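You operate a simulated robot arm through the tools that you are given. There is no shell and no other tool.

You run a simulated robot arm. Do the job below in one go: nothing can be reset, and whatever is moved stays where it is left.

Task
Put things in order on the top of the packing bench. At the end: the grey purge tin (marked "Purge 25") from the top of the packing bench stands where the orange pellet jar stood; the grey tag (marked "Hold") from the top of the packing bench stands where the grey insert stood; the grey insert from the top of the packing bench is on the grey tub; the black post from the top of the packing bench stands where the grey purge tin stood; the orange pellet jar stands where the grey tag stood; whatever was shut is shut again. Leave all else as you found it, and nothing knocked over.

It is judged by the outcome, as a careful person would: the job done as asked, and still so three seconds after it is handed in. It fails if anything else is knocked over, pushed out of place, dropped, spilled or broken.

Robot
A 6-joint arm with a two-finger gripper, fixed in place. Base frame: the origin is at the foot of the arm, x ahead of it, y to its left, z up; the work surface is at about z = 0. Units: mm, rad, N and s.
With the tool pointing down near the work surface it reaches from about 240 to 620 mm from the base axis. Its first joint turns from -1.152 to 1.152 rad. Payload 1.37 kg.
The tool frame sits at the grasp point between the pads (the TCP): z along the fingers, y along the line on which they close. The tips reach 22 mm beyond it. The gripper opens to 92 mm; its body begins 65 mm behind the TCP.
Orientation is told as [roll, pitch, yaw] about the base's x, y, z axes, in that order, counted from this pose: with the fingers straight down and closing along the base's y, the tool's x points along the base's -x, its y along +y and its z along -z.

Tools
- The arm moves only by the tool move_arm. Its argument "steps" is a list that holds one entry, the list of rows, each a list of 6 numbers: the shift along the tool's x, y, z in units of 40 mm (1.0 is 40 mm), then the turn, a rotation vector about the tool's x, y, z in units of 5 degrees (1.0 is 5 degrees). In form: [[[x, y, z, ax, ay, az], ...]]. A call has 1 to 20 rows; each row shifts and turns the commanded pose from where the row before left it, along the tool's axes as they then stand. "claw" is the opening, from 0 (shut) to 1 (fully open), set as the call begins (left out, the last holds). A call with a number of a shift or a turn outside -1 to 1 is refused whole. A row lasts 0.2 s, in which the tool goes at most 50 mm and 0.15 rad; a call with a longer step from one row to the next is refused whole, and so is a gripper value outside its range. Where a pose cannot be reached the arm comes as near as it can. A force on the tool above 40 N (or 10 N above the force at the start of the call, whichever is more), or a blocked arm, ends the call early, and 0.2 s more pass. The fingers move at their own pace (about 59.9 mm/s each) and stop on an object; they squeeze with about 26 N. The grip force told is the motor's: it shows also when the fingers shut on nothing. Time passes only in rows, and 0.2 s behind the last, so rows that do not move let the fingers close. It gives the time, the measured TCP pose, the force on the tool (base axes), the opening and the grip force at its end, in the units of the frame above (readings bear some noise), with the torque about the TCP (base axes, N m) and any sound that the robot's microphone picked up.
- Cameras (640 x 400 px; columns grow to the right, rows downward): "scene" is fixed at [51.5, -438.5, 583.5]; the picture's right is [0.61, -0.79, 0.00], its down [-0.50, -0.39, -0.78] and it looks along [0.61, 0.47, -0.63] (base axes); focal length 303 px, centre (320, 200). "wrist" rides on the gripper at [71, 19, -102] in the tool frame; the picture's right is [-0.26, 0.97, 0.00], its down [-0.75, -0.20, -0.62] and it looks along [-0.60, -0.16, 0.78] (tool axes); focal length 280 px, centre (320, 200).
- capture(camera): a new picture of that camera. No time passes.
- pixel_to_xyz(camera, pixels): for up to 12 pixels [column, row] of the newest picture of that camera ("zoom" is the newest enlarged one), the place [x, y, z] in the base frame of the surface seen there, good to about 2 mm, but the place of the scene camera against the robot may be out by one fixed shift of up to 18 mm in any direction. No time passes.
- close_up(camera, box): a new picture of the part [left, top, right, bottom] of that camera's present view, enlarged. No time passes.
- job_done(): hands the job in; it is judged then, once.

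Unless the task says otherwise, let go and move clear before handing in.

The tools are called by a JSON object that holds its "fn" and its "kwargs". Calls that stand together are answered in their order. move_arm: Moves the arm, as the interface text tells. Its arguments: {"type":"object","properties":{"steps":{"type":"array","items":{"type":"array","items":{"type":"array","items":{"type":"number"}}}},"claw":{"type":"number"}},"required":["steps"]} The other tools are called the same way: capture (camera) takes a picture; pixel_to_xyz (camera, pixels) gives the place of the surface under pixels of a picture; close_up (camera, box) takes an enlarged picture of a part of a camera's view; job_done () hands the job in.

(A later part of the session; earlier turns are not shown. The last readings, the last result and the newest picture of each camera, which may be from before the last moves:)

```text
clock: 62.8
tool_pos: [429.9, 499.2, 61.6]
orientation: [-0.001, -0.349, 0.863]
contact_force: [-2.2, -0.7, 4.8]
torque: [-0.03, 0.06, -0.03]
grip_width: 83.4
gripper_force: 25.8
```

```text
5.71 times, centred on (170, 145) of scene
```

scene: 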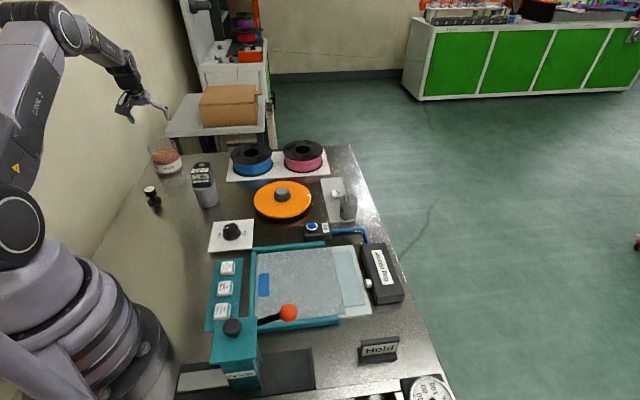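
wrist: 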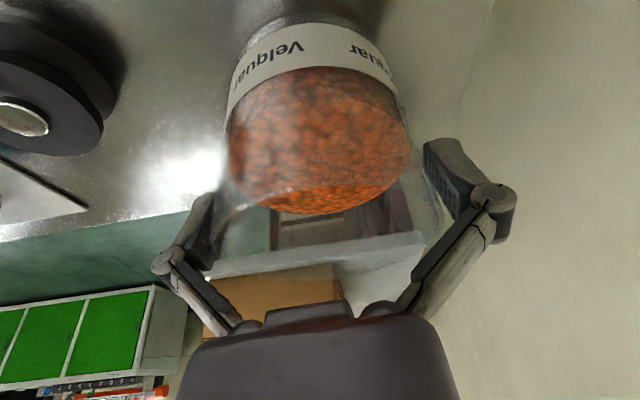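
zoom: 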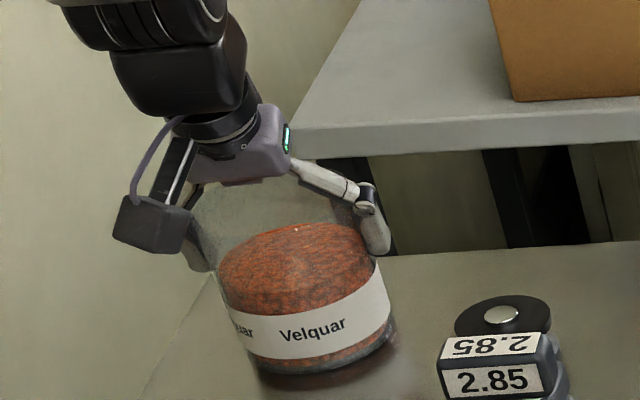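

The jar is held at 83.4 mm with 26 N. I'll lift it slowly by 12 mm first and check that it stays upright.

{"fn": "move_arm", "kwargs": {"steps": [[[-0.017, 0, -0.047, 0, 0, 0], [-0.034, 0, -0.094, 0, 0, 0], [-0.051, 0, -0.141, 0, 0, 0], [0, 0, 0, 0, 0, 0]]], "claw": 0}}

{"fn": "close_up", "kwargs": {"camera": "scene", "box": [130, 110, 210, 180]}}

{"fn": "capture", "kwargs": {"camera": "wrist"}}

```text
clock: 63.8
tool_pos: [430.4, 499.6, 73.8]
orientation: [0.0, -0.348, 0.863]
contact_force: [0.2, 0.4, -2.6]
torque: [-0.01, 0.01, 0.02]
grip_width: 83.6
gripper_force: 26.0
```

```text
5.71 times, centred on (170, 145) of scene
```

zoom: 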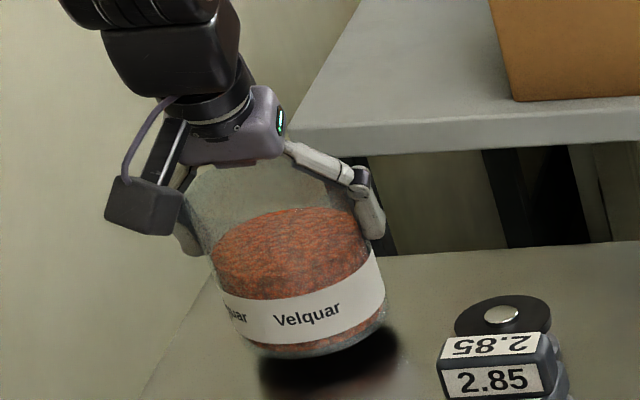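

```text
taken
```

wrist: 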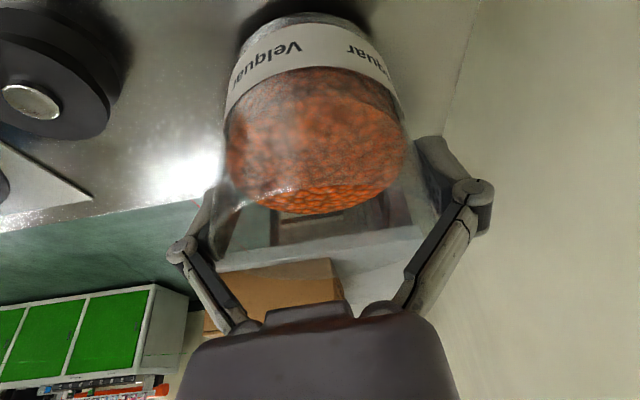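

The jar hangs level. I'll raise it to about 98 mm clear of the bench and bring it inward smoothly, over the post, to above the tag's old place near (230,272).

{"fn": "move_arm", "kwargs": {"steps": [[[-0.12, 0, -0.33, 0, 0, 0], [-0.22, 0, -0.6, 0, 0, 0], [-0.25, 0, -0.68, 0, 0, 0], [-0.145, 0, -0.41, 0, 0, 0], [0.266, 0.004, -0.097, 0, 0, 0], [0.533, 0.007, -0.194, 0, 0, 0], [0.8, 0.011, -0.291, 0, 0, 0], [0.888, 0.012, -0.323, 0, 0, 0], [0.888, 0.012, -0.323, 0, 0, 0], [0.888, 0.012, -0.323, 0, 0, 0], [0.888, 0.012, -0.323, 0, 0, 0], [0.8, 0.011, -0.291, 0, 0, 0], [0.622, 0.008, -0.226, 0, 0, 0], [0.355, 0.005, -0.129, 0, 0, 0], [0.178, 0.002, -0.065, 0, 0, 0], [0, 0, 0, 0, 0, 0]]], "claw": 0}}

{"fn": "capture", "kwargs": {"camera": "wrist"}}

{"fn": "capture", "kwargs": {"camera": "scene"}}

```text
clock: 67.2
tool_pos: [230.1, 271.3, 159.8]
orientation: [0.0, -0.348, 0.861]
contact_force: [0.8, -0.2, -2.8]
torque: [0.01, 0.02, 0.04]
grip_width: 83.5
gripper_force: 25.9
```

```text
taken
```

wrist: 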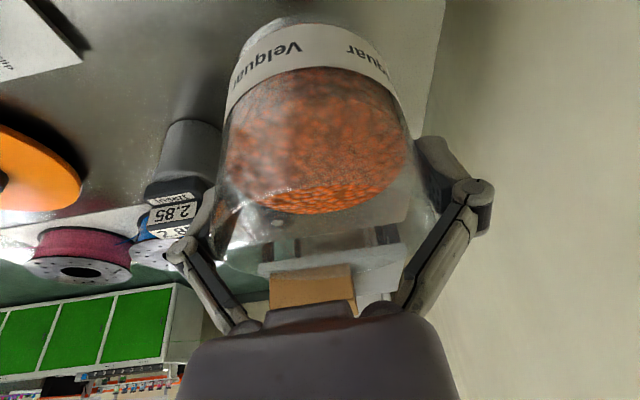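

```text
taken
```

scene: 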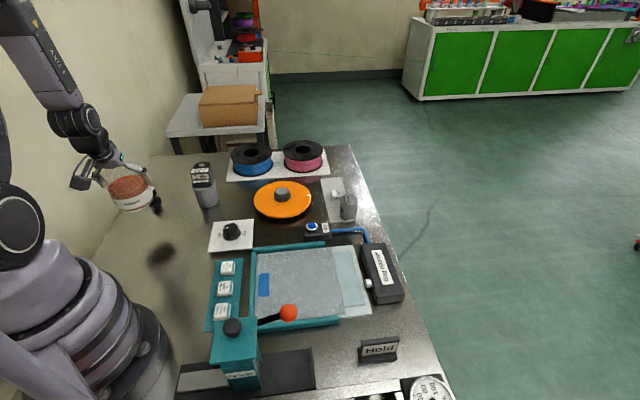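

The jar hangs upright above the tag's old spot, well clear of the post. I'll lower it by 84 mm, leaving about 14 mm to go.

{"fn": "move_arm", "kwargs": {"steps": [[[0.11, 0, 0.3, 0, 0, 0], [0.2, 0, 0.55, 0, 0, 0], [0.2, 0, 0.55, 0, 0, 0], [0.15, 0, 0.41, 0, 0, 0], [0.058, 0, 0.164, 0, 0, 0], [0, 0, 0, 0, 0, 0]]], "claw": 0}}

{"fn": "close_up", "kwargs": {"camera": "scene", "box": [90, 150, 210, 260]}}

```text
clock: 68.6
tool_pos: [230.3, 271.6, 73.6]
orientation: [-0.001, -0.349, 0.865]
contact_force: [0.5, 0.5, -3.0]
torque: [-0.02, 0.03, -0.03]
grip_width: 83.3
gripper_force: 26.3
```

```text
3.64 times, centred on (150, 205) of scene
```

zoom: 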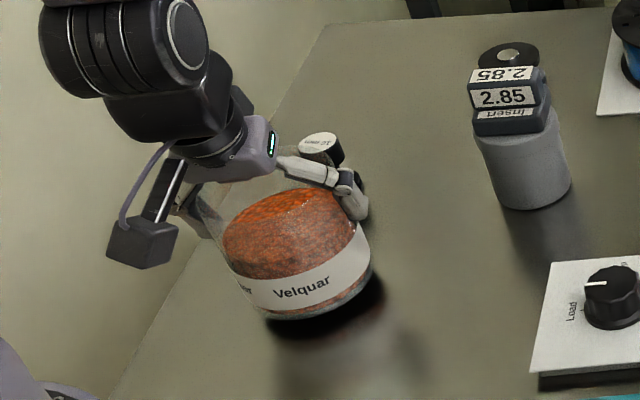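

The jar is about 12 mm above the bench. I'll lower 10 mm, then by small steps until contact.

{"fn": "move_arm", "kwargs": {"steps": [[[0.043, 0, 0.118, 0, 0, 0], [0.034, 0, 0.094, 0, 0, 0], [0.008, 0, 0.023, 0, 0, 0], [0, 0, 0, 0, 0, 0]]], "claw": 0}}

{"fn": "move_arm", "kwargs": {"steps": [[[0.0086, 0, 0.0235, 0, 0, 0], [0, 0, 0, 0, 0, 0], [0, 0, 0, 0, 0, 0]]], "claw": 0}}

{"fn": "move_arm", "kwargs": {"steps": [[[0.0086, 0, 0.0235, 0, 0, 0], [0, 0, 0, 0, 0, 0], [0, 0, 0, 0, 0, 0]]], "claw": 0}}

```text
clock: 69.6
tool_pos: [230.1, 272.7, 63.6]
orientation: [-0.001, -0.348, 0.862]
contact_force: [0.2, 0.9, -1.4]
torque: [-0.01, -0.02, 0.0]
grip_width: 83.6
gripper_force: 25.8
```

```text
clock: 70.4
tool_pos: [228.7, 271.0, 64.0]
orientation: [0.001, -0.349, 0.863]
contact_force: [0.0, -0.5, -2.3]
torque: [0.02, 0.0, 0.01]
grip_width: 83.4
gripper_force: 25.3
```

```text
clock: 71.2
tool_pos: [229.0, 273.3, 63.0]
orientation: [-0.002, -0.35, 0.862]
contact_force: [0.4, -0.5, -2.2]
torque: [-0.01, 0.01, 0.0]
grip_width: 83.7
gripper_force: 26.7
```

Still no contact (force -2.2 N is just the jar's weight). I'll continue in 1 mm steps.

{"fn": "move_arm", "kwargs": {"steps": [[[0.0086, 0, 0.0235, 0, 0, 0], [0, 0, 0, 0, 0, 0], [0, 0, 0, 0, 0, 0]]], "claw": 0}}

{"fn": "move_arm", "kwargs": {"steps": [[[0.0051, 0, 0.0141, 0, 0, 0], [0, 0, 0, 0, 0, 0], [0, 0, 0, 0, 0, 0]]], "claw": 0}}

```text
clock: 72.0
tool_pos: [228.5, 273.1, 61.9]
orientation: [-0.001, -0.35, 0.861]
contact_force: [-0.2, -2.9, 17.1]
torque: [-0.08, -0.1, -0.24]
grip_width: 83.6
gripper_force: 25.7
```

```text
clock: 72.8
tool_pos: [228.9, 273.0, 61.6]
orientation: [-0.001, -0.351, 0.864]
contact_force: [-0.3, 3.4, 16.4]
torque: [-0.01, -0.03, -0.09]
grip_width: 83.5
gripper_force: 26.3
```

Contact at about 17 N, so the jar stands on the bench. I'll ease up half a millimetre, open, and check the gaps before rising.

{"fn": "move_arm", "kwargs": {"steps": [[[-0.0051, 0, -0.0141, 0, 0, 0], [0, 0, 0, 0, 0, 0]]], "claw": 0}}

{"fn": "move_arm", "kwargs": {"steps": [[[0, 0, 0, 0, 0, 0], [0, 0, 0, 0, 0, 0]]], "claw": 1}}

{"fn": "capture", "kwargs": {"camera": "wrist"}}

{"fn": "close_up", "kwargs": {"camera": "scene", "box": [90, 150, 210, 260]}}

```text
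clock: 73.4
tool_pos: [228.8, 271.9, 60.7]
orientation: [-0.001, -0.349, 0.863]
contact_force: [0.0, 3.0, 6.1]
torque: [0.26, -0.25, 0.1]
grip_width: 83.4
gripper_force: 26.3
```

```text
clock: 74.0
tool_pos: [230.0, 272.1, 61.1]
orientation: [0.001, -0.349, 0.863]
contact_force: [-0.3, -0.3, -1.1]
torque: [0.02, 0.01, 0.0]
grip_width: 92.2
gripper_force: 0.0
```

```text
taken
```

wrist: 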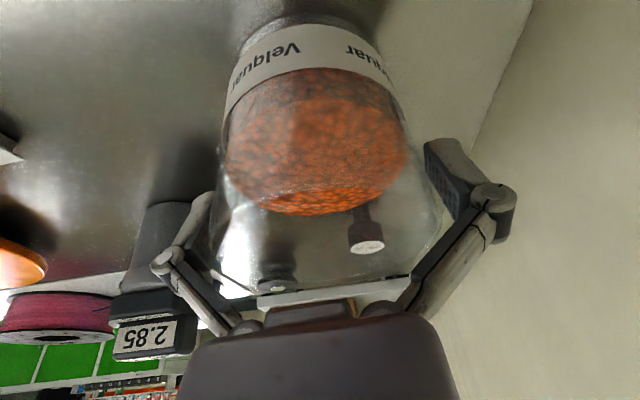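

```text
3.64 times, centred on (150, 205) of scene
```

zoom: 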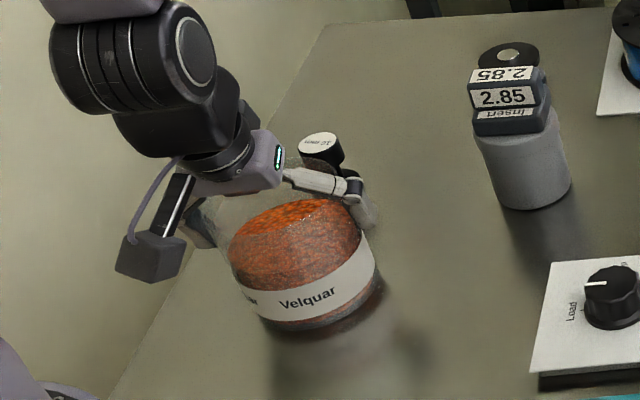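

The fingers are open with the jar standing free between them. I'll rise straight up.

{"fn": "move_arm", "kwargs": {"steps": [[[-0.043, 0, -0.118, 0, 0, 0], [-0.086, 0, -0.235, 0, 0, 0], [-0.13, 0, -0.352, 0, 0, 0], [-0.2, 0, -0.55, 0, 0, 0], [-0.25, 0, -0.687, 0, 0, 0], [-0.3, 0, -0.824, 0, 0, 0], [0, 0, 0, 0, 0, 0]]], "claw": 1}}

{"fn": "capture", "kwargs": {"camera": "wrist"}}

{"fn": "capture", "kwargs": {"camera": "scene"}}

{"fn": "close_up", "kwargs": {"camera": "scene", "box": [90, 150, 210, 260]}}

```text
clock: 75.6
tool_pos: [229.5, 273.6, 182.2]
orientation: [0.0, -0.349, 0.86]
contact_force: [0.0, 0.3, 0.1]
torque: [0.02, 0.0, -0.02]
grip_width: 91.8
gripper_force: 0.0
```

```text
taken
```

wrist: 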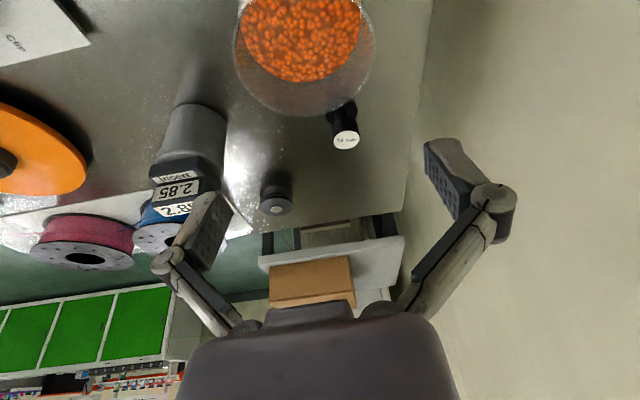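

```text
taken
```

scene: 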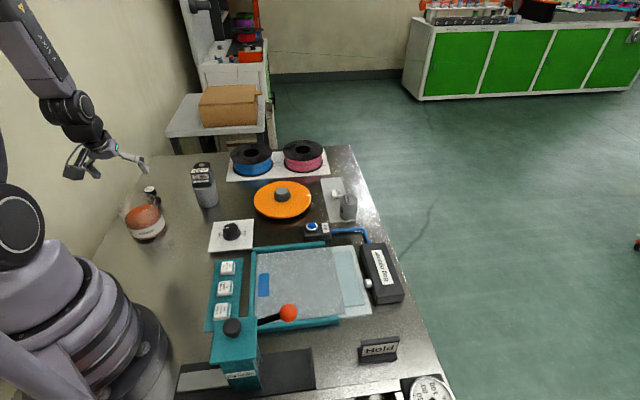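

```text
3.64 times, centred on (150, 205) of scene
```

zoom: 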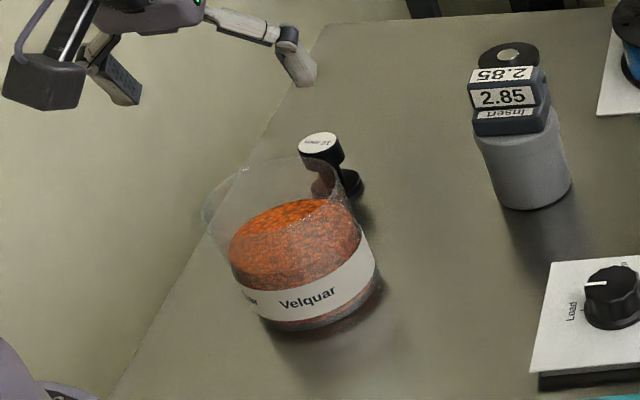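

The jar stands upright at the tag's old place at scene (148,222) and nothing was spilled. Now I'll swing round to look at the purge tin, keeping the tilt and staying high.

{"fn": "move_arm", "kwargs": {"steps": [[[-0.257, 0, -0.705, 0, 0, 0], [-0.257, 0, -0.705, 0, 0, 0], [-0.202, -0.8, 0.074, 0.342, 0, 0.94], [-0.202, -0.82, 0.074, 0.342, 0, 0.94], [-0.202, -0.84, 0.074, 0.342, 0, 0.94], [-0.202, -0.86, 0.074, 0.342, 0, 0.94], [-0.202, -0.88, 0.074, 0.342, 0, 0.94], [-0.202, -0.9, 0.074, 0.342, 0, 0.94], [-0.202, -0.93, 0.074, 0.342, 0, 0.94], [-0.202, -0.95, 0.074, 0.342, 0, 0.94], [-0.202, -0.97, 0.074, 0.342, 0, 0.94], [-0.202, -0.99, 0.074, 0.342, 0, 0.94], [-0.202, -1.0, 0.074, 0.342, 0, 0.94], [-0.202, -1.0, 0.074, 0.342, 0, 0.94], [0, 0, 0, 0, 0, 0]]], "claw": 1}}

{"fn": "capture", "kwargs": {"camera": "wrist"}}

```text
clock: 78.8
tool_pos: [470.3, -86.3, 237.2]
orientation: [0.0, -0.349, -0.185]
contact_force: [-0.2, -0.9, 0.1]
torque: [-0.04, -0.03, -0.03]
grip_width: 92.2
gripper_force: 0.0
```

```text
taken
```

wrist: 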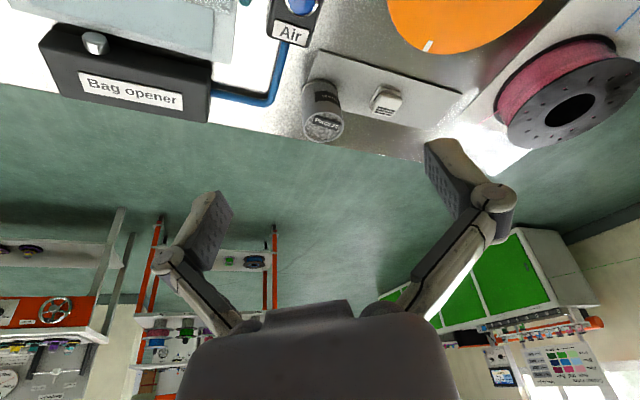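

The tin is now in clear view at (323,112), with the clip at (386,101) and the hose at (255,95). I'll zoom in and measure the tin and its neighbours.

{"fn": "close_up", "kwargs": {"camera": "wrist", "box": [260, 40, 460, 165]}}

{"fn": "pixel_to_xyz", "kwargs": {"camera": "wrist", "pixels": [[323, 127], [304, 127], [343, 127], [323, 114], [323, 140], [308, 100], [337, 95], [322, 82], [384, 95], [388, 110], [250, 97], [275, 80]]}}

```text
3.20 times, centred on (360, 102) of wrist
```

zoom: 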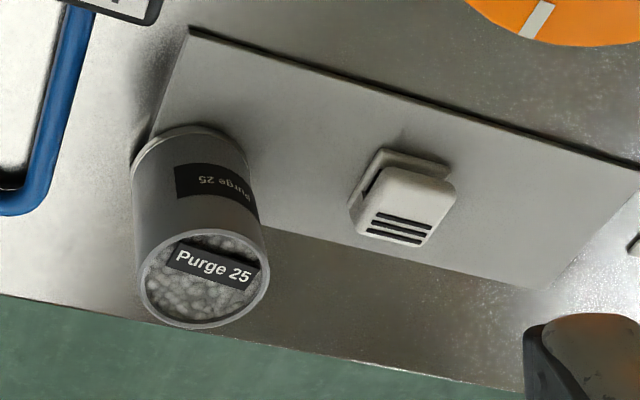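

```text
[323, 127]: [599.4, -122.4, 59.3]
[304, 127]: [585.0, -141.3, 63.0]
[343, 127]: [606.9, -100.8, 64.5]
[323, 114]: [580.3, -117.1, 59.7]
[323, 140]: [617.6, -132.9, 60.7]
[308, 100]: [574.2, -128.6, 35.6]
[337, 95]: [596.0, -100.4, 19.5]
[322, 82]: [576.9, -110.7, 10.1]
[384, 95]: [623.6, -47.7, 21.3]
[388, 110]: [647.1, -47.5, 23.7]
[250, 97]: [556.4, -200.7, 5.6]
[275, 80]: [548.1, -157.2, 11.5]
```

The tin stands at the near corner of the thin grey mat (z≈3). I'll read its rim extremes from the zoom for an exact centre and size.

{"fn": "pixel_to_xyz", "kwargs": {"camera": "zoom", "pixels": [[140, 282], [266, 268], [198, 325], [205, 236], [150, 255], [255, 245], [160, 310], [250, 300], [140, 180], [190, 130], [240, 150], [165, 135]]}}

{"fn": "pixel_to_xyz", "kwargs": {"camera": "zoom", "pixels": [[160, 110], [300, 230], [400, 120], [405, 160], [355, 215], [455, 190], [60, 100], [40, 200], [60, 300], [300, 345], [200, 180], [140, 230]]}}

```text
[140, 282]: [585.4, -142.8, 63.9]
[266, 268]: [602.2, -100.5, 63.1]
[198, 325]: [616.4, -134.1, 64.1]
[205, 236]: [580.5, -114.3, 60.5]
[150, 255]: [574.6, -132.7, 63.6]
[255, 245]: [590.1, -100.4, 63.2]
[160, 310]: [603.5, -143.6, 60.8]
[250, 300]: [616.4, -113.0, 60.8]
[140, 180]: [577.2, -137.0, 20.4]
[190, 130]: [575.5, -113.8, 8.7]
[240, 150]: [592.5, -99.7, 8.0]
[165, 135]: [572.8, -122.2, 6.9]
```

```text
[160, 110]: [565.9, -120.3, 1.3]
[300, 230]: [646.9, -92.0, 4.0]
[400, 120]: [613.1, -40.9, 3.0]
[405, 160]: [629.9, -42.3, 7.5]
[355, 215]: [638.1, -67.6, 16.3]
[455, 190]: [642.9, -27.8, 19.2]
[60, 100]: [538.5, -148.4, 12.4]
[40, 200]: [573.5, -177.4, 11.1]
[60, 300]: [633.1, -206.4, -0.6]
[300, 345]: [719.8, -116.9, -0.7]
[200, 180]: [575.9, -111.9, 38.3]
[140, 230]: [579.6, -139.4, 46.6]
```

The tin's centre is (595,-122), radius ≈23, top at z≈64; the clip's nearest corner is ~62 mm off and the hose lies low at z≈11. I'll move above the tin with the 20° tilt and the fingers at about 64 mm.

{"fn": "move_arm", "kwargs": {"steps": [[[0, 0, 0, 0.067, 0, 0.185], [-0.4245, -0.05, 0.724, 0, 0, 0], [-0.4245, -0.05, 0.724, 0, 0, 0], [-0.4245, -0.05, 0.724, 0, 0, 0], [-0.4245, -0.05, 0.724, 0, 0, 0], [-0.4245, -0.05, 0.724, 0, 0, 0], [0, 0, 0, 0, 0, 0]]], "claw": 0.7}}

{"fn": "capture", "kwargs": {"camera": "wrist"}}

{"fn": "close_up", "kwargs": {"camera": "scene", "box": [280, 110, 430, 240]}}

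```text
clock: 80.4
tool_pos: [594.2, -117.8, 131.1]
orientation: [-0.001, -0.349, -0.202]
contact_force: [0.4, -0.8, -0.4]
torque: [0.04, 0.03, 0.01]
grip_width: 64.2
gripper_force: 0.0
```

```text
taken
```

wrist: 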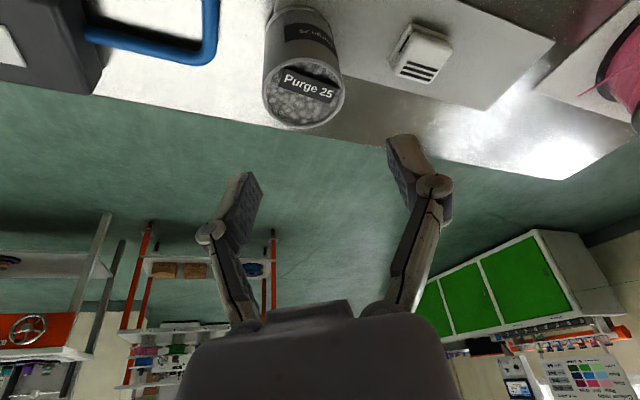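

```text
3.08 times, centred on (355, 175) of scene
```

zoom: 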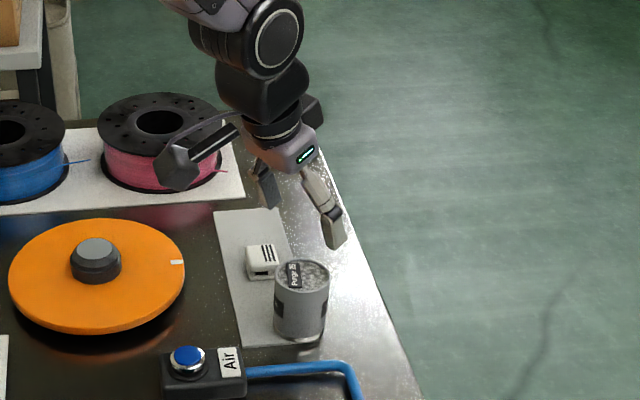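

The TCP reads (594,-118) while the tin is at about (595,-122). I'll re-measure the tin from this nearer view and take another reading.

{"fn": "move_arm", "kwargs": {"steps": [[[0, 0, 0, 0, 0, 0]]]}}

{"fn": "close_up", "kwargs": {"camera": "wrist", "box": [240, 0, 380, 140]}}

```text
clock: 80.8
tool_pos: [594.4, -116.5, 132.0]
orientation: [0.0, -0.35, -0.203]
contact_force: [0.3, -0.2, 0.3]
torque: [0.01, 0.0, -0.01]
grip_width: 64.3
gripper_force: 0.1
```

```text
2.86 times, centred on (310, 70) of wrist
```

zoom: 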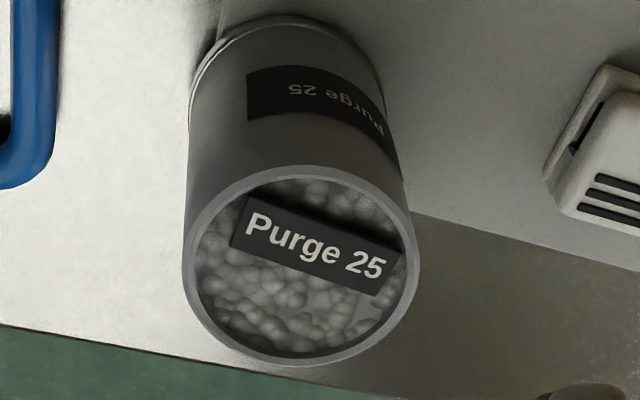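

{"fn": "pixel_to_xyz", "kwargs": {"camera": "zoom", "pixels": [[187, 265], [415, 255], [295, 362], [310, 168], [220, 195], [395, 205], [215, 330], [390, 330], [195, 180], [405, 170], [300, 270]]}}

{"fn": "move_arm", "kwargs": {"steps": [[[0, 0, 0, 0, 0, 0]]]}}

```text
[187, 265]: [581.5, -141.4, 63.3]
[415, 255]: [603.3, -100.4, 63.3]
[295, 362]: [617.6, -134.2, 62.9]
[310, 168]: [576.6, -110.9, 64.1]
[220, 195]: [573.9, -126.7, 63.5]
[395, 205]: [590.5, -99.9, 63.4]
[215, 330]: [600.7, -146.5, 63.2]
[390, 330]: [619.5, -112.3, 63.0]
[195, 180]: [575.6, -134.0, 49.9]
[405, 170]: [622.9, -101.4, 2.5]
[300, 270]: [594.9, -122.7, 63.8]
```

```text
clock: 81.2
tool_pos: [593.2, -118.0, 132.4]
orientation: [0.0, -0.351, -0.205]
contact_force: [-0.5, 0.5, 0.1]
torque: [0.03, 0.0, 0.02]
grip_width: 64.6
gripper_force: 0.0
```

The tin's centre fits (595.5,-122.5), so I need to shift about (1.6,-5) mm. I'll do that and lower to z≈85 to check the straddle.

{"fn": "move_arm", "kwargs": {"steps": [[[-0.06, -0.1145, 0.022, 0, 0, 0], [0.201, 0, 0.552, 0, 0, 0], [0.201, 0, 0.552, 0, 0, 0], [0, 0, 0, 0, 0, 0], [0, 0, 0, 0, 0, 0]]], "claw": 0.7}}

{"fn": "capture", "kwargs": {"camera": "wrist"}}

{"fn": "close_up", "kwargs": {"camera": "scene", "box": [300, 130, 410, 240]}}

```text
clock: 82.4
tool_pos: [596.0, -123.7, 85.6]
orientation: [0.0, -0.349, -0.202]
contact_force: [0.3, 0.3, -0.3]
torque: [0.01, -0.03, 0.02]
grip_width: 64.4
gripper_force: 0.1
```

```text
taken
```

wrist: 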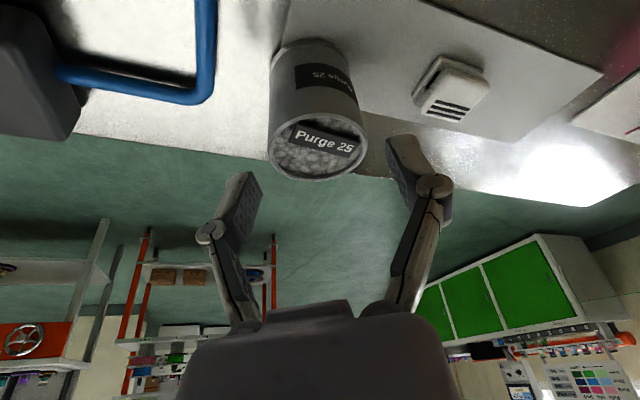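

```text
3.64 times, centred on (355, 185) of scene
```

zoom: 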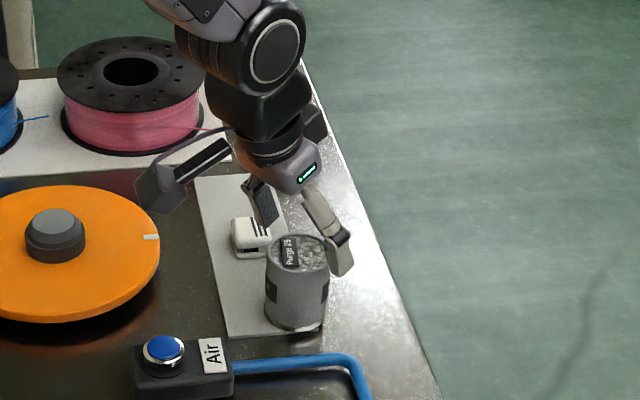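

The tin's mouth lies centred between the fingertips ((262,190) and (385,140)), and the clip is clear. I'll go down 44 mm and close on the tin's body.

{"fn": "move_arm", "kwargs": {"steps": [[[0.125, 0, 0.345, 0, 0, 0], [0.125, 0, 0.345, 0, 0, 0], [0.125, 0, 0.345, 0, 0, 0], [0, 0, 0, 0, 0, 0]]], "claw": 0.7}}

{"fn": "capture", "kwargs": {"camera": "wrist"}}

{"fn": "close_up", "kwargs": {"camera": "scene", "box": [300, 130, 410, 240]}}

```text
clock: 83.4
tool_pos: [596.4, -124.2, 40.6]
orientation: [0.001, -0.349, -0.202]
contact_force: [0.8, 0.6, -0.6]
torque: [-0.02, 0.04, 0.03]
grip_width: 64.3
gripper_force: 0.0
```

```text
taken
```

wrist: 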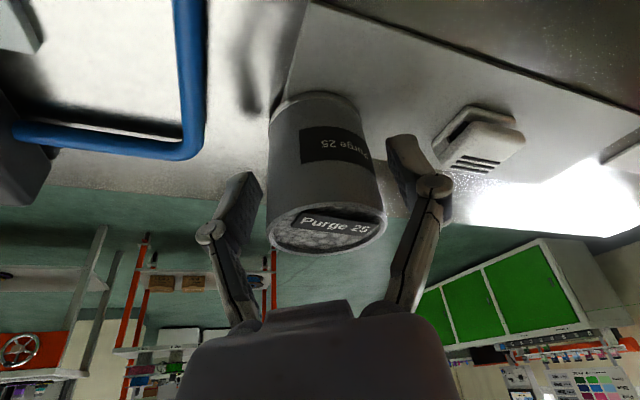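

```text
3.64 times, centred on (355, 185) of scene
```

zoom: 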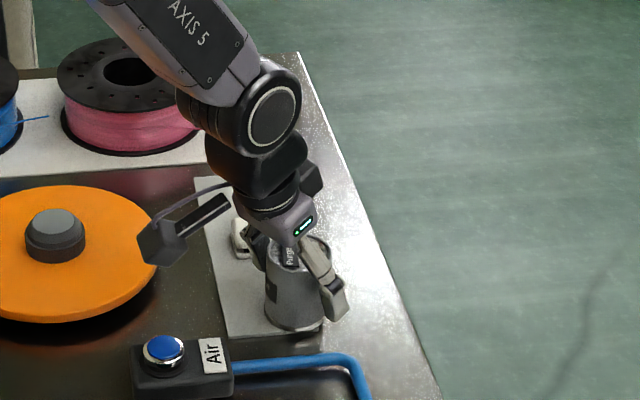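

The tin stands between the pads with no contact force. I'll close.

{"fn": "move_arm", "kwargs": {"steps": [[[0, 0, 0, 0, 0, 0], [0, 0, 0, 0, 0, 0], [0, 0, 0, 0, 0, 0]]], "claw": 0}}

{"fn": "capture", "kwargs": {"camera": "wrist"}}

```text
clock: 84.2
tool_pos: [596.5, -123.5, 41.2]
orientation: [0.001, -0.347, -0.203]
contact_force: [-0.9, 0.3, 2.1]
torque: [0.03, -0.03, -0.04]
grip_width: 46.8
gripper_force: 25.5
```

```text
taken
```

wrist: 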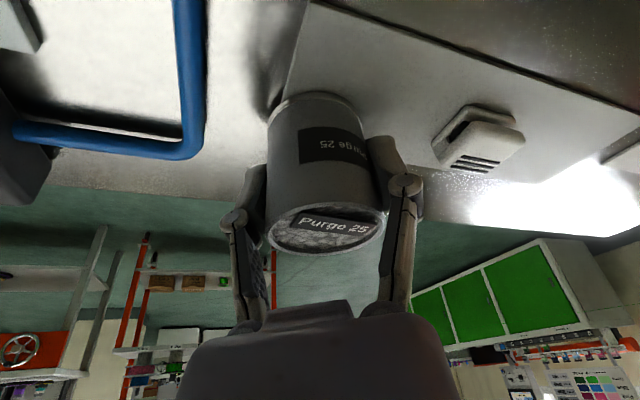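

The tin is gripped at 46.8 mm with 26 N. I'll lift slowly by 12 mm and check.

{"fn": "move_arm", "kwargs": {"steps": [[[-0.017, 0, -0.047, 0, 0, 0], [-0.034, 0, -0.094, 0, 0, 0], [-0.051, 0, -0.141, 0, 0, 0], [0, 0, 0, 0, 0, 0]]], "claw": 0}}

{"fn": "capture", "kwargs": {"camera": "wrist"}}

{"fn": "close_up", "kwargs": {"camera": "scene", "box": [300, 130, 410, 240]}}

```text
clock: 85.2
tool_pos: [595.9, -124.7, 53.2]
orientation: [-0.001, -0.348, -0.202]
contact_force: [-0.1, 0.5, -1.1]
torque: [-0.01, 0.01, 0.01]
grip_width: 46.6
gripper_force: 26.0
```

```text
taken
```

wrist: 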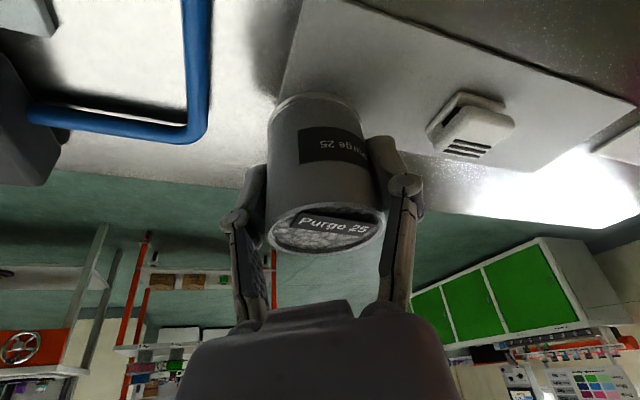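

```text
3.64 times, centred on (355, 185) of scene
```

zoom: 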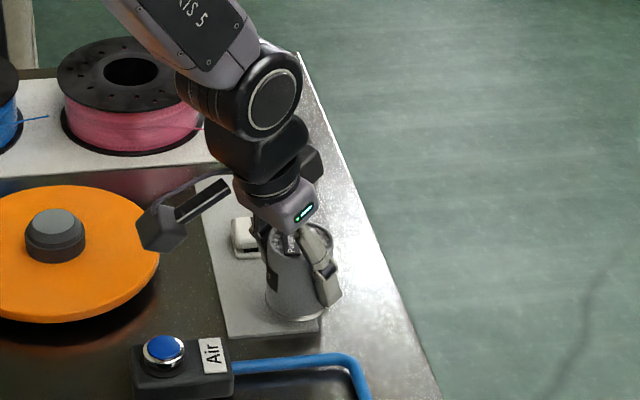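

The tin hangs level and free. I'll lift it to z≈200 and carry it smoothly round to above the jar's old place.

{"fn": "move_arm", "kwargs": {"steps": [[[-0.15, 0, -0.414, 0, 0, 0], [-0.25, 0, -0.69, 0, 0, 0], [-0.3, 0, -0.829, 0, 0, 0], [-0.3, 0, -0.829, 0, 0, 0], [-0.257, 0, -0.693, 0, 0, 0], [0, 0, 0, 0, 0, 0]]], "claw": 0}}

{"fn": "move_arm", "kwargs": {"steps": [[[-0.0174, 0.279, 0.0063, -0.0717, 0, -0.197], [-0.0296, 0.559, 0.0108, -0.1434, 0, -0.394], [-0.0364, 0.795, 0.0133, -0.2032, 0, -0.5582], [-0.038, 0.94, 0.0138, -0.239, 0, -0.6567], [-0.038, 0.944, 0.0138, -0.239, 0, -0.6567], [-0.038, 0.9485, 0.0138, -0.239, 0, -0.6567], [-0.038, 0.953, 0.0138, -0.239, 0, -0.6567], [-0.038, 0.957, 0.0138, -0.239, 0, -0.6567], [-0.038, 0.961, 0.0138, -0.239, 0, -0.6567], [-0.038, 0.9655, 0.0138, -0.239, 0, -0.6567], [-0.038, 0.97, 0.0138, -0.239, 0, -0.6567], [-0.038, 0.974, 0.0138, -0.239, 0, -0.6567], [-0.038, 0.978, 0.0138, -0.239, 0, -0.6567], [-0.038, 0.9825, 0.0138, -0.239, 0, -0.6567], [-0.038, 0.987, 0.0138, -0.239, 0, -0.6567], [-0.038, 0.991, 0.0138, -0.239, 0, -0.6567], [-0.038, 0.995, 0.0138, -0.239, 0, -0.6567], [-0.0364, 0.849, 0.0133, -0.2032, 0, -0.5582], [-0.0296, 0.601, 0.0108, -0.1434, 0, -0.394], [-0.0174, 0.301, 0.0063, -0.0717, 0, -0.197]]], "claw": 0}}

{"fn": "move_arm", "kwargs": {"steps": [[[0, 0, 0, 0, 0, 0]]], "claw": 0}}

{"fn": "capture", "kwargs": {"camera": "wrist"}}

{"fn": "capture", "kwargs": {"camera": "scene"}}

```text
clock: 86.6
tool_pos: [595.7, -124.8, 199.8]
orientation: [-0.001, -0.35, -0.202]
contact_force: [0.5, -0.5, -1.3]
torque: [-0.01, 0.02, 0.01]
grip_width: 46.8
gripper_force: 25.9
```

```text
clock: 90.8
tool_pos: [425.3, 501.2, 196.6]
orientation: [0.001, -0.348, 0.863]
contact_force: [0.2, 0.8, -2.1]
torque: [0.0, -0.02, 0.02]
grip_width: 46.4
gripper_force: 25.7
```

```text
clock: 91.2
tool_pos: [425.7, 499.5, 198.2]
orientation: [0.002, -0.349, 0.864]
contact_force: [-0.4, 0.4, -1.5]
torque: [-0.01, -0.02, -0.02]
grip_width: 46.4
gripper_force: 25.9
```

```text
taken
```

wrist: 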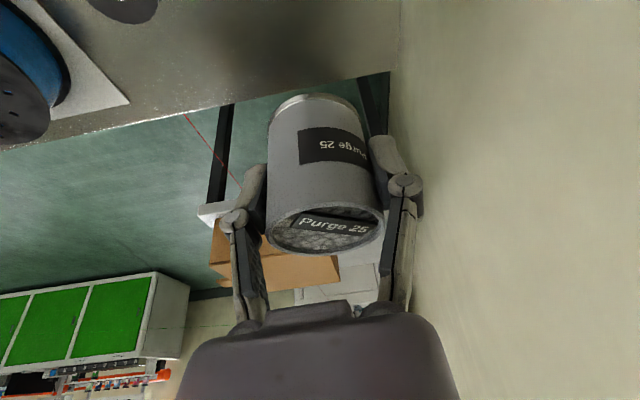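

```text
taken
```

scene: 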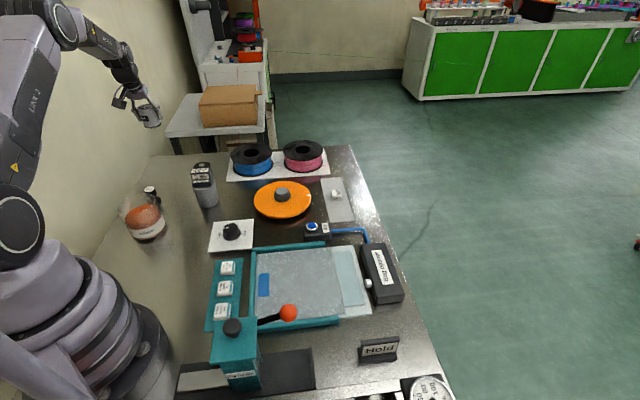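

The tin is above the jar's old place, reading (425.5,500.3); I'll correct about 2.5 mm and lower it to roughly 12 mm above the bench.

{"fn": "move_arm", "kwargs": {"steps": [[[-0.03, -0.055, 0.011, 0, 0, 0], [0.15, 0, 0.414, 0, 0, 0], [0.3, 0, 0.825, 0, 0, 0], [0.35, 0, 0.962, 0, 0, 0], [0.3, 0, 0.825, 0, 0, 0], [0.165, 0, 0.452, 0, 0, 0], [0, 0, 0, 0, 0, 0], [0, 0, 0, 0, 0, 0]]], "claw": 0}}

{"fn": "move_arm", "kwargs": {"steps": [[[0, 0, 0, 0, 0, 0]]], "claw": 0}}

{"fn": "capture", "kwargs": {"camera": "wrist"}}

{"fn": "close_up", "kwargs": {"camera": "scene", "box": [110, 110, 230, 220]}}

```text
clock: 93.0
tool_pos: [426.3, 499.3, 50.2]
orientation: [-0.001, -0.351, 0.864]
contact_force: [-0.1, 0.3, -1.9]
torque: [-0.02, -0.04, -0.06]
grip_width: 46.8
gripper_force: 25.4
```

```text
clock: 93.4
tool_pos: [426.2, 499.4, 50.5]
orientation: [-0.002, -0.348, 0.864]
contact_force: [-0.1, 0.6, -0.8]
torque: [-0.01, 0.0, 0.0]
grip_width: 46.6
gripper_force: 26.2
```

```text
taken
```

wrist: 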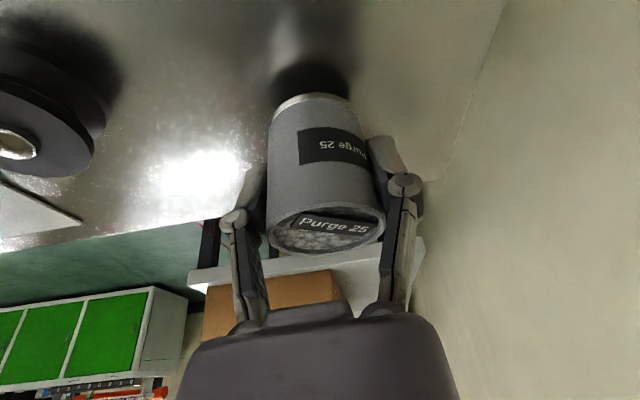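

```text
3.64 times, centred on (170, 165) of scene
```

zoom: 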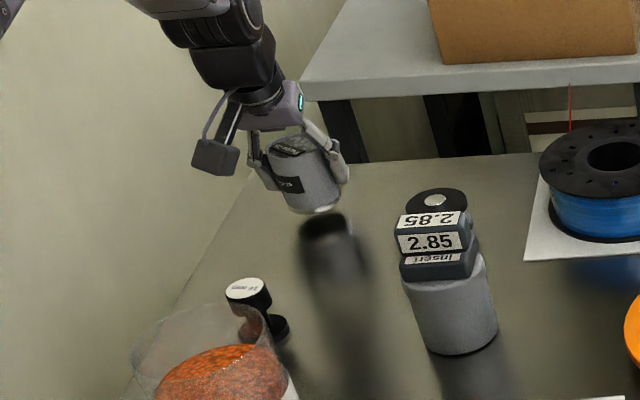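

The tin is within 2 mm of the jar's old centre. I'll lower 10 mm, then in 1 mm steps to contact.

{"fn": "move_arm", "kwargs": {"steps": [[[0.043, 0, 0.118, 0, 0, 0], [0.034, 0, 0.094, 0, 0, 0], [0.008, 0, 0.023, 0, 0, 0], [0, 0, 0, 0, 0, 0]]], "claw": 0}}

{"fn": "move_arm", "kwargs": {"steps": [[[0.0086, 0, 0.0235, 0, 0, 0], [0, 0, 0, 0, 0, 0], [0, 0, 0, 0, 0, 0]]], "claw": 0}}

{"fn": "move_arm", "kwargs": {"steps": [[[0.0086, 0, 0.0235, 0, 0, 0], [0, 0, 0, 0, 0, 0], [0, 0, 0, 0, 0, 0]]], "claw": 0}}

```text
clock: 94.4
tool_pos: [428.2, 499.1, 41.6]
orientation: [0.001, -0.351, 0.865]
contact_force: [0.7, -0.4, -1.9]
torque: [-0.04, -0.03, 0.03]
grip_width: 46.6
gripper_force: 25.5
```

```text
clock: 95.2
tool_pos: [428.7, 500.1, 41.7]
orientation: [0.001, -0.349, 0.863]
contact_force: [0.4, -0.2, -1.1]
torque: [-0.05, 0.02, -0.01]
grip_width: 46.5
gripper_force: 25.9
```

```text
clock: 96.0
tool_pos: [429.3, 500.1, 39.7]
orientation: [0.0, -0.348, 0.864]
contact_force: [0.7, -0.6, -0.9]
torque: [-0.01, -0.03, -0.04]
grip_width: 46.6
gripper_force: 26.1
```

No contact yet at z≈39.7; continuing in 1 mm steps.

{"fn": "move_arm", "kwargs": {"steps": [[[0.0086, 0, 0.0235, 0, 0, 0], [0, 0, 0, 0, 0, 0], [0, 0, 0, 0, 0, 0]]], "claw": 0}}

{"fn": "move_arm", "kwargs": {"steps": [[[0.0086, 0, 0.0235, 0, 0, 0], [0, 0, 0, 0, 0, 0], [0, 0, 0, 0, 0, 0]]], "claw": 0}}

```text
clock: 96.8
tool_pos: [429.4, 499.8, 38.8]
orientation: [0.001, -0.35, 0.864]
contact_force: [-1.0, -0.4, -0.9]
torque: [0.01, -0.01, -0.02]
grip_width: 46.7
gripper_force: 26.4
```

```text
clock: 97.6
tool_pos: [429.2, 499.1, 37.2]
orientation: [0.001, -0.349, 0.864]
contact_force: [-0.3, 0.2, -0.8]
torque: [-0.02, -0.02, -0.02]
grip_width: 46.8
gripper_force: 26.1
```

{"fn": "move_arm", "kwargs": {"steps": [[[0.0086, 0, 0.0235, 0, 0, 0], [0, 0, 0, 0, 0, 0], [0, 0, 0, 0, 0, 0]]], "claw": 0}}

{"fn": "close_up", "kwargs": {"camera": "scene", "box": [140, 120, 220, 190]}}

```text
clock: 98.4
tool_pos: [429.2, 499.9, 38.2]
orientation: [0.0, -0.351, 0.863]
contact_force: [1.0, -1.7, 7.2]
torque: [0.02, 0.1, -0.01]
grip_width: 46.2
gripper_force: 25.8
```

```text
5.71 times, centred on (180, 155) of scene
```

zoom: 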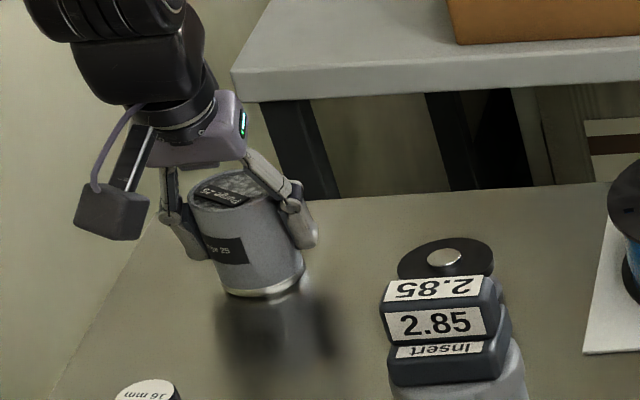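

Contact began (about 8 N). I'll press down 0.4 mm more to seat it, then open the fingers.

{"fn": "move_arm", "kwargs": {"steps": [[[0.0034, 0, 0.0094, 0, 0, 0], [0, 0, 0, 0, 0, 0], [0, 0, 0, 0, 0, 0]]], "claw": 0}}

{"fn": "move_arm", "kwargs": {"steps": [[[-0.002, 0, -0.006, 0, 0, 0], [0, 0, 0, 0, 0, 0], [0, 0, 0, 0, 0, 0]]], "claw": 0.75}}

{"fn": "capture", "kwargs": {"camera": "wrist"}}

{"fn": "close_up", "kwargs": {"camera": "scene", "box": [140, 120, 220, 190]}}

```text
clock: 99.2
tool_pos: [429.3, 500.2, 37.2]
orientation: [-0.001, -0.353, 0.865]
contact_force: [-4.0, 3.3, 16.4]
torque: [-0.01, 0.21, -0.02]
grip_width: 46.6
gripper_force: 26.5
```

```text
clock: 100.0
tool_pos: [428.5, 499.9, 34.9]
orientation: [0.0, -0.348, 0.863]
contact_force: [0.1, 0.4, -0.1]
torque: [0.01, 0.0, 0.0]
grip_width: 69.1
gripper_force: 0.1
```

```text
taken
```

wrist: 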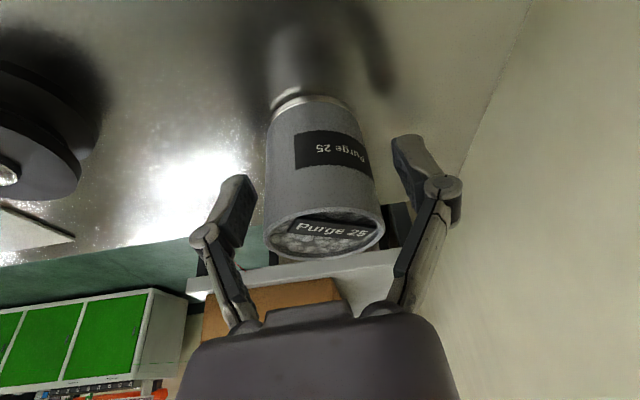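

```text
5.71 times, centred on (180, 155) of scene
```

zoom: 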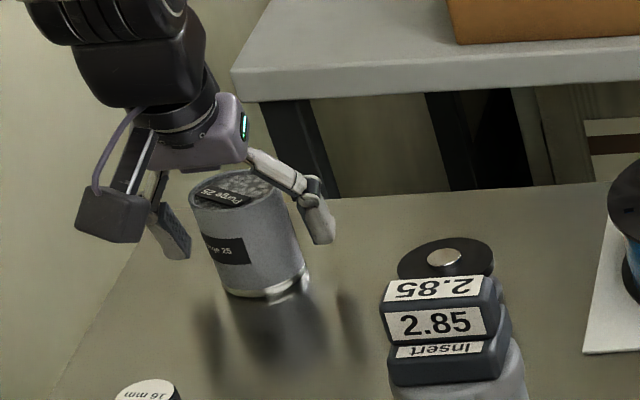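

The tin stands free and upright. Before moving on I'll check how low the camera housing hangs with this tilt (zoom (110,235)), since the post's neighbour is now the jar.

{"fn": "pixel_to_xyz", "kwargs": {"camera": "zoom", "pixels": [[105, 236], [80, 228], [140, 236], [110, 215], [90, 192], [148, 200], [145, 215], [115, 240]]}}

{"fn": "move_arm", "kwargs": {"steps": [[[-0.06, 0, -0.165, 0, 0, 0], [-0.15, 0, -0.412, 0, 0, 0], [-0.25, 0, -0.687, 0, 0, 0], [-0.3, 0, -0.824, 0, 0, 0], [-0.3, 0, -0.824, 0, 0, 0], [-0.15, 0, -0.412, 0, 0, 0], [0, 0, 0, 0, 0, 0]]], "claw": 0.75}}

{"fn": "capture", "kwargs": {"camera": "wrist"}}

{"fn": "capture", "kwargs": {"camera": "scene"}}

```text
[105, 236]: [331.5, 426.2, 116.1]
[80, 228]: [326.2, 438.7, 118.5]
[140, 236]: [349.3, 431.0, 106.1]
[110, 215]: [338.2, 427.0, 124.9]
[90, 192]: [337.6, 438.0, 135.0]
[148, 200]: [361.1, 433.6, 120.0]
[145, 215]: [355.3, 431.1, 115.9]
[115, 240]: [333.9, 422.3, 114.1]
```

```text
clock: 101.6
tool_pos: [429.1, 499.1, 179.0]
orientation: [0.001, -0.35, 0.864]
contact_force: [0.1, 1.0, 0.4]
torque: [0.02, 0.01, 0.01]
grip_width: 68.9
gripper_force: 0.2
```

```text
taken
```

wrist: 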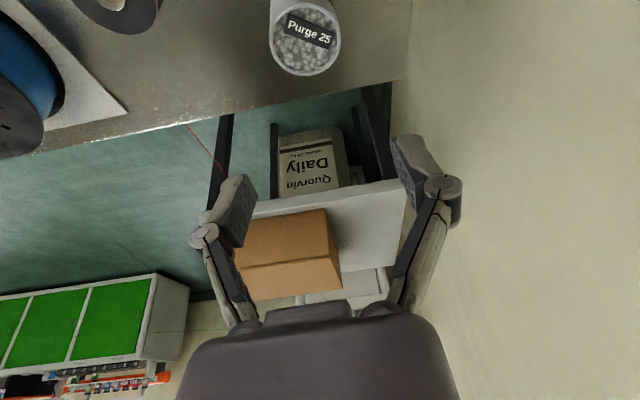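

```text
taken
```

scene: 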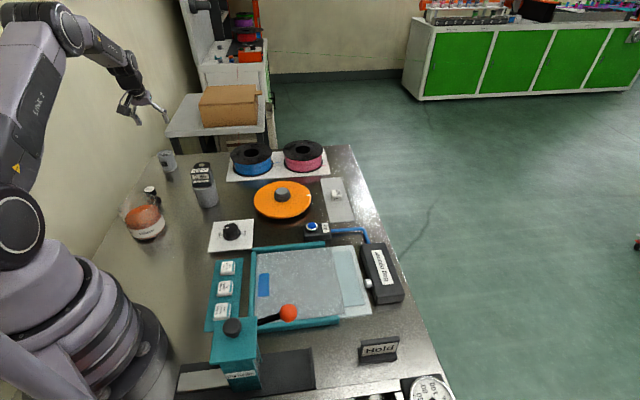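

The tin stands where the jar was, and the housing bottom is about 60 mm above the TCP at 20° tilt. For the post I'll use only 10° of tilt for more clearance over the jar, and move in to view the post.

{"fn": "move_arm", "kwargs": {"steps": [[[0, 0, 0, 0, 1, 0], [0, 0, 0, 0, 1, 0], [0.964, 0.061, -0.259, 0, 0, 0], [0.964, 0.061, -0.259, 0, 0, 0], [0.964, 0.061, -0.259, 0, 0, 0], [0.964, 0.061, -0.259, 0, 0, 0], [0.964, 0.061, -0.259, 0, 0, 0], [0.964, 0.061, -0.259, 0, 0, 0], [0, 0, 0, 0, 0, 0]]], "claw": 0.75}}

{"fn": "capture", "kwargs": {"camera": "wrist"}}

{"fn": "close_up", "kwargs": {"camera": "scene", "box": [110, 130, 230, 250]}}

```text
clock: 103.6
tool_pos: [260.5, 327.2, 201.4]
orientation: [0.0, -0.175, 0.863]
contact_force: [-0.2, -0.3, 0.4]
torque: [-0.02, -0.01, 0.02]
grip_width: 69.4
gripper_force: 0.0
```

```text
taken
```

wrist: 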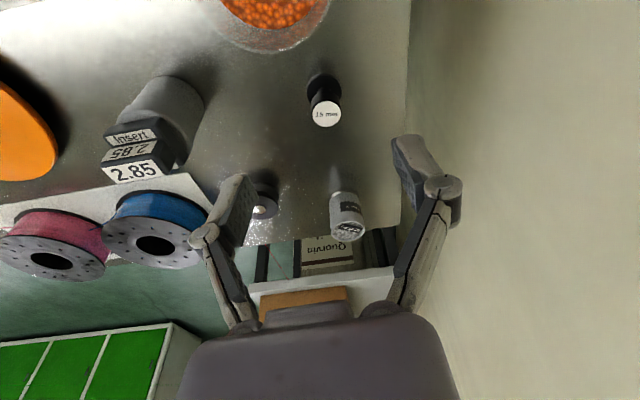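

```text
3.33 times, centred on (170, 190) of scene
```

zoom: 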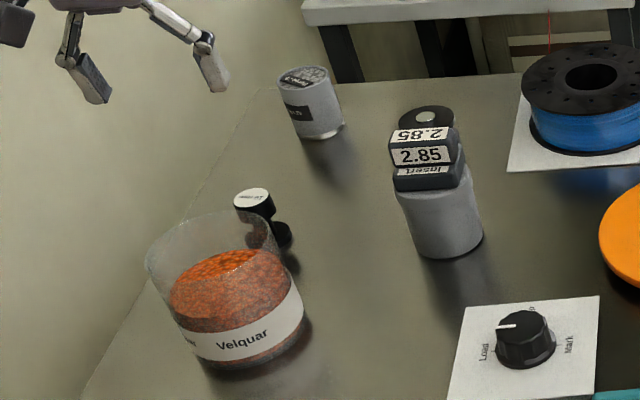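

The post is at (324,100) and the bobbin at (262,205). I'll zoom on both once more to be sure which is the "black post".

{"fn": "close_up", "kwargs": {"camera": "wrist", "box": [285, 60, 365, 135]}}

{"fn": "close_up", "kwargs": {"camera": "scene", "box": [140, 145, 220, 215]}}

{"fn": "close_up", "kwargs": {"camera": "wrist", "box": [230, 165, 300, 235]}}

```text
5.33 times, centred on (325, 98) of wrist
```

zoom: 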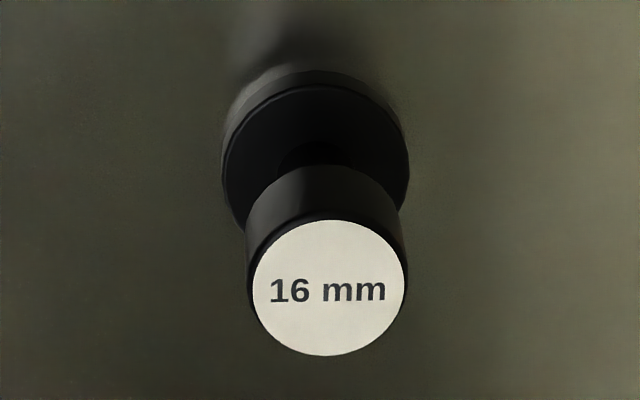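

```text
5.71 times, centred on (180, 180) of scene
```

zoom: 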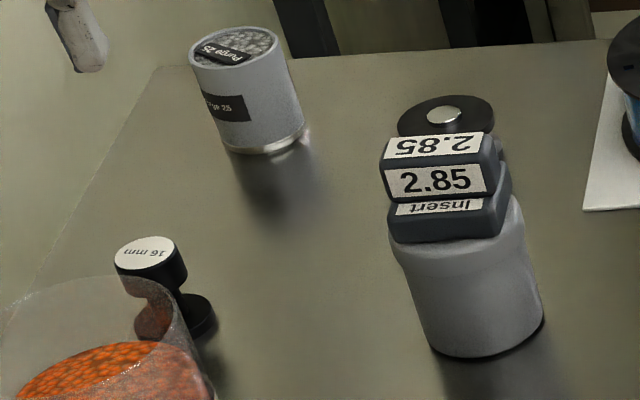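

```text
5.71 times, centred on (265, 200) of wrist
```

zoom: 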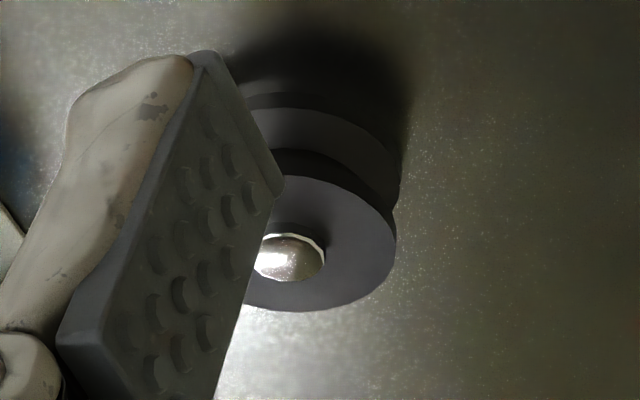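

The "16 mm" piece is black, upright and post-like, while the bobbin is squat and dark grey with a metal dome, so the "16 mm" one is the black post. I'll measure it exactly.

{"fn": "close_up", "kwargs": {"camera": "wrist", "box": [285, 60, 365, 135]}}

{"fn": "pixel_to_xyz", "kwargs": {"camera": "zoom", "pixels": [[328, 288], [256, 290], [402, 285], [330, 352], [328, 223], [250, 225], [400, 215], [228, 160], [405, 150], [315, 88], [320, 130], [325, 195]]}}

```text
5.33 times, centred on (325, 98) of wrist
```

zoom: 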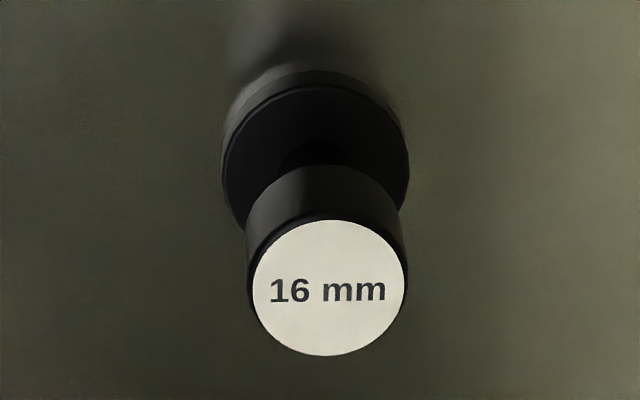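

```text
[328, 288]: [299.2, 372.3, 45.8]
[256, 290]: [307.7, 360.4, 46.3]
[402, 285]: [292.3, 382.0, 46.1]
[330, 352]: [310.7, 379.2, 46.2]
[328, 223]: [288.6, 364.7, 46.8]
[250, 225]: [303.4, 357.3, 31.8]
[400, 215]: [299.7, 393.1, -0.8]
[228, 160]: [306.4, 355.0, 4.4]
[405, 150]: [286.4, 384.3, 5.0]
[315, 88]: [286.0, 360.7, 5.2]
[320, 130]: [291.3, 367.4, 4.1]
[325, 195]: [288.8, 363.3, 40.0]
```

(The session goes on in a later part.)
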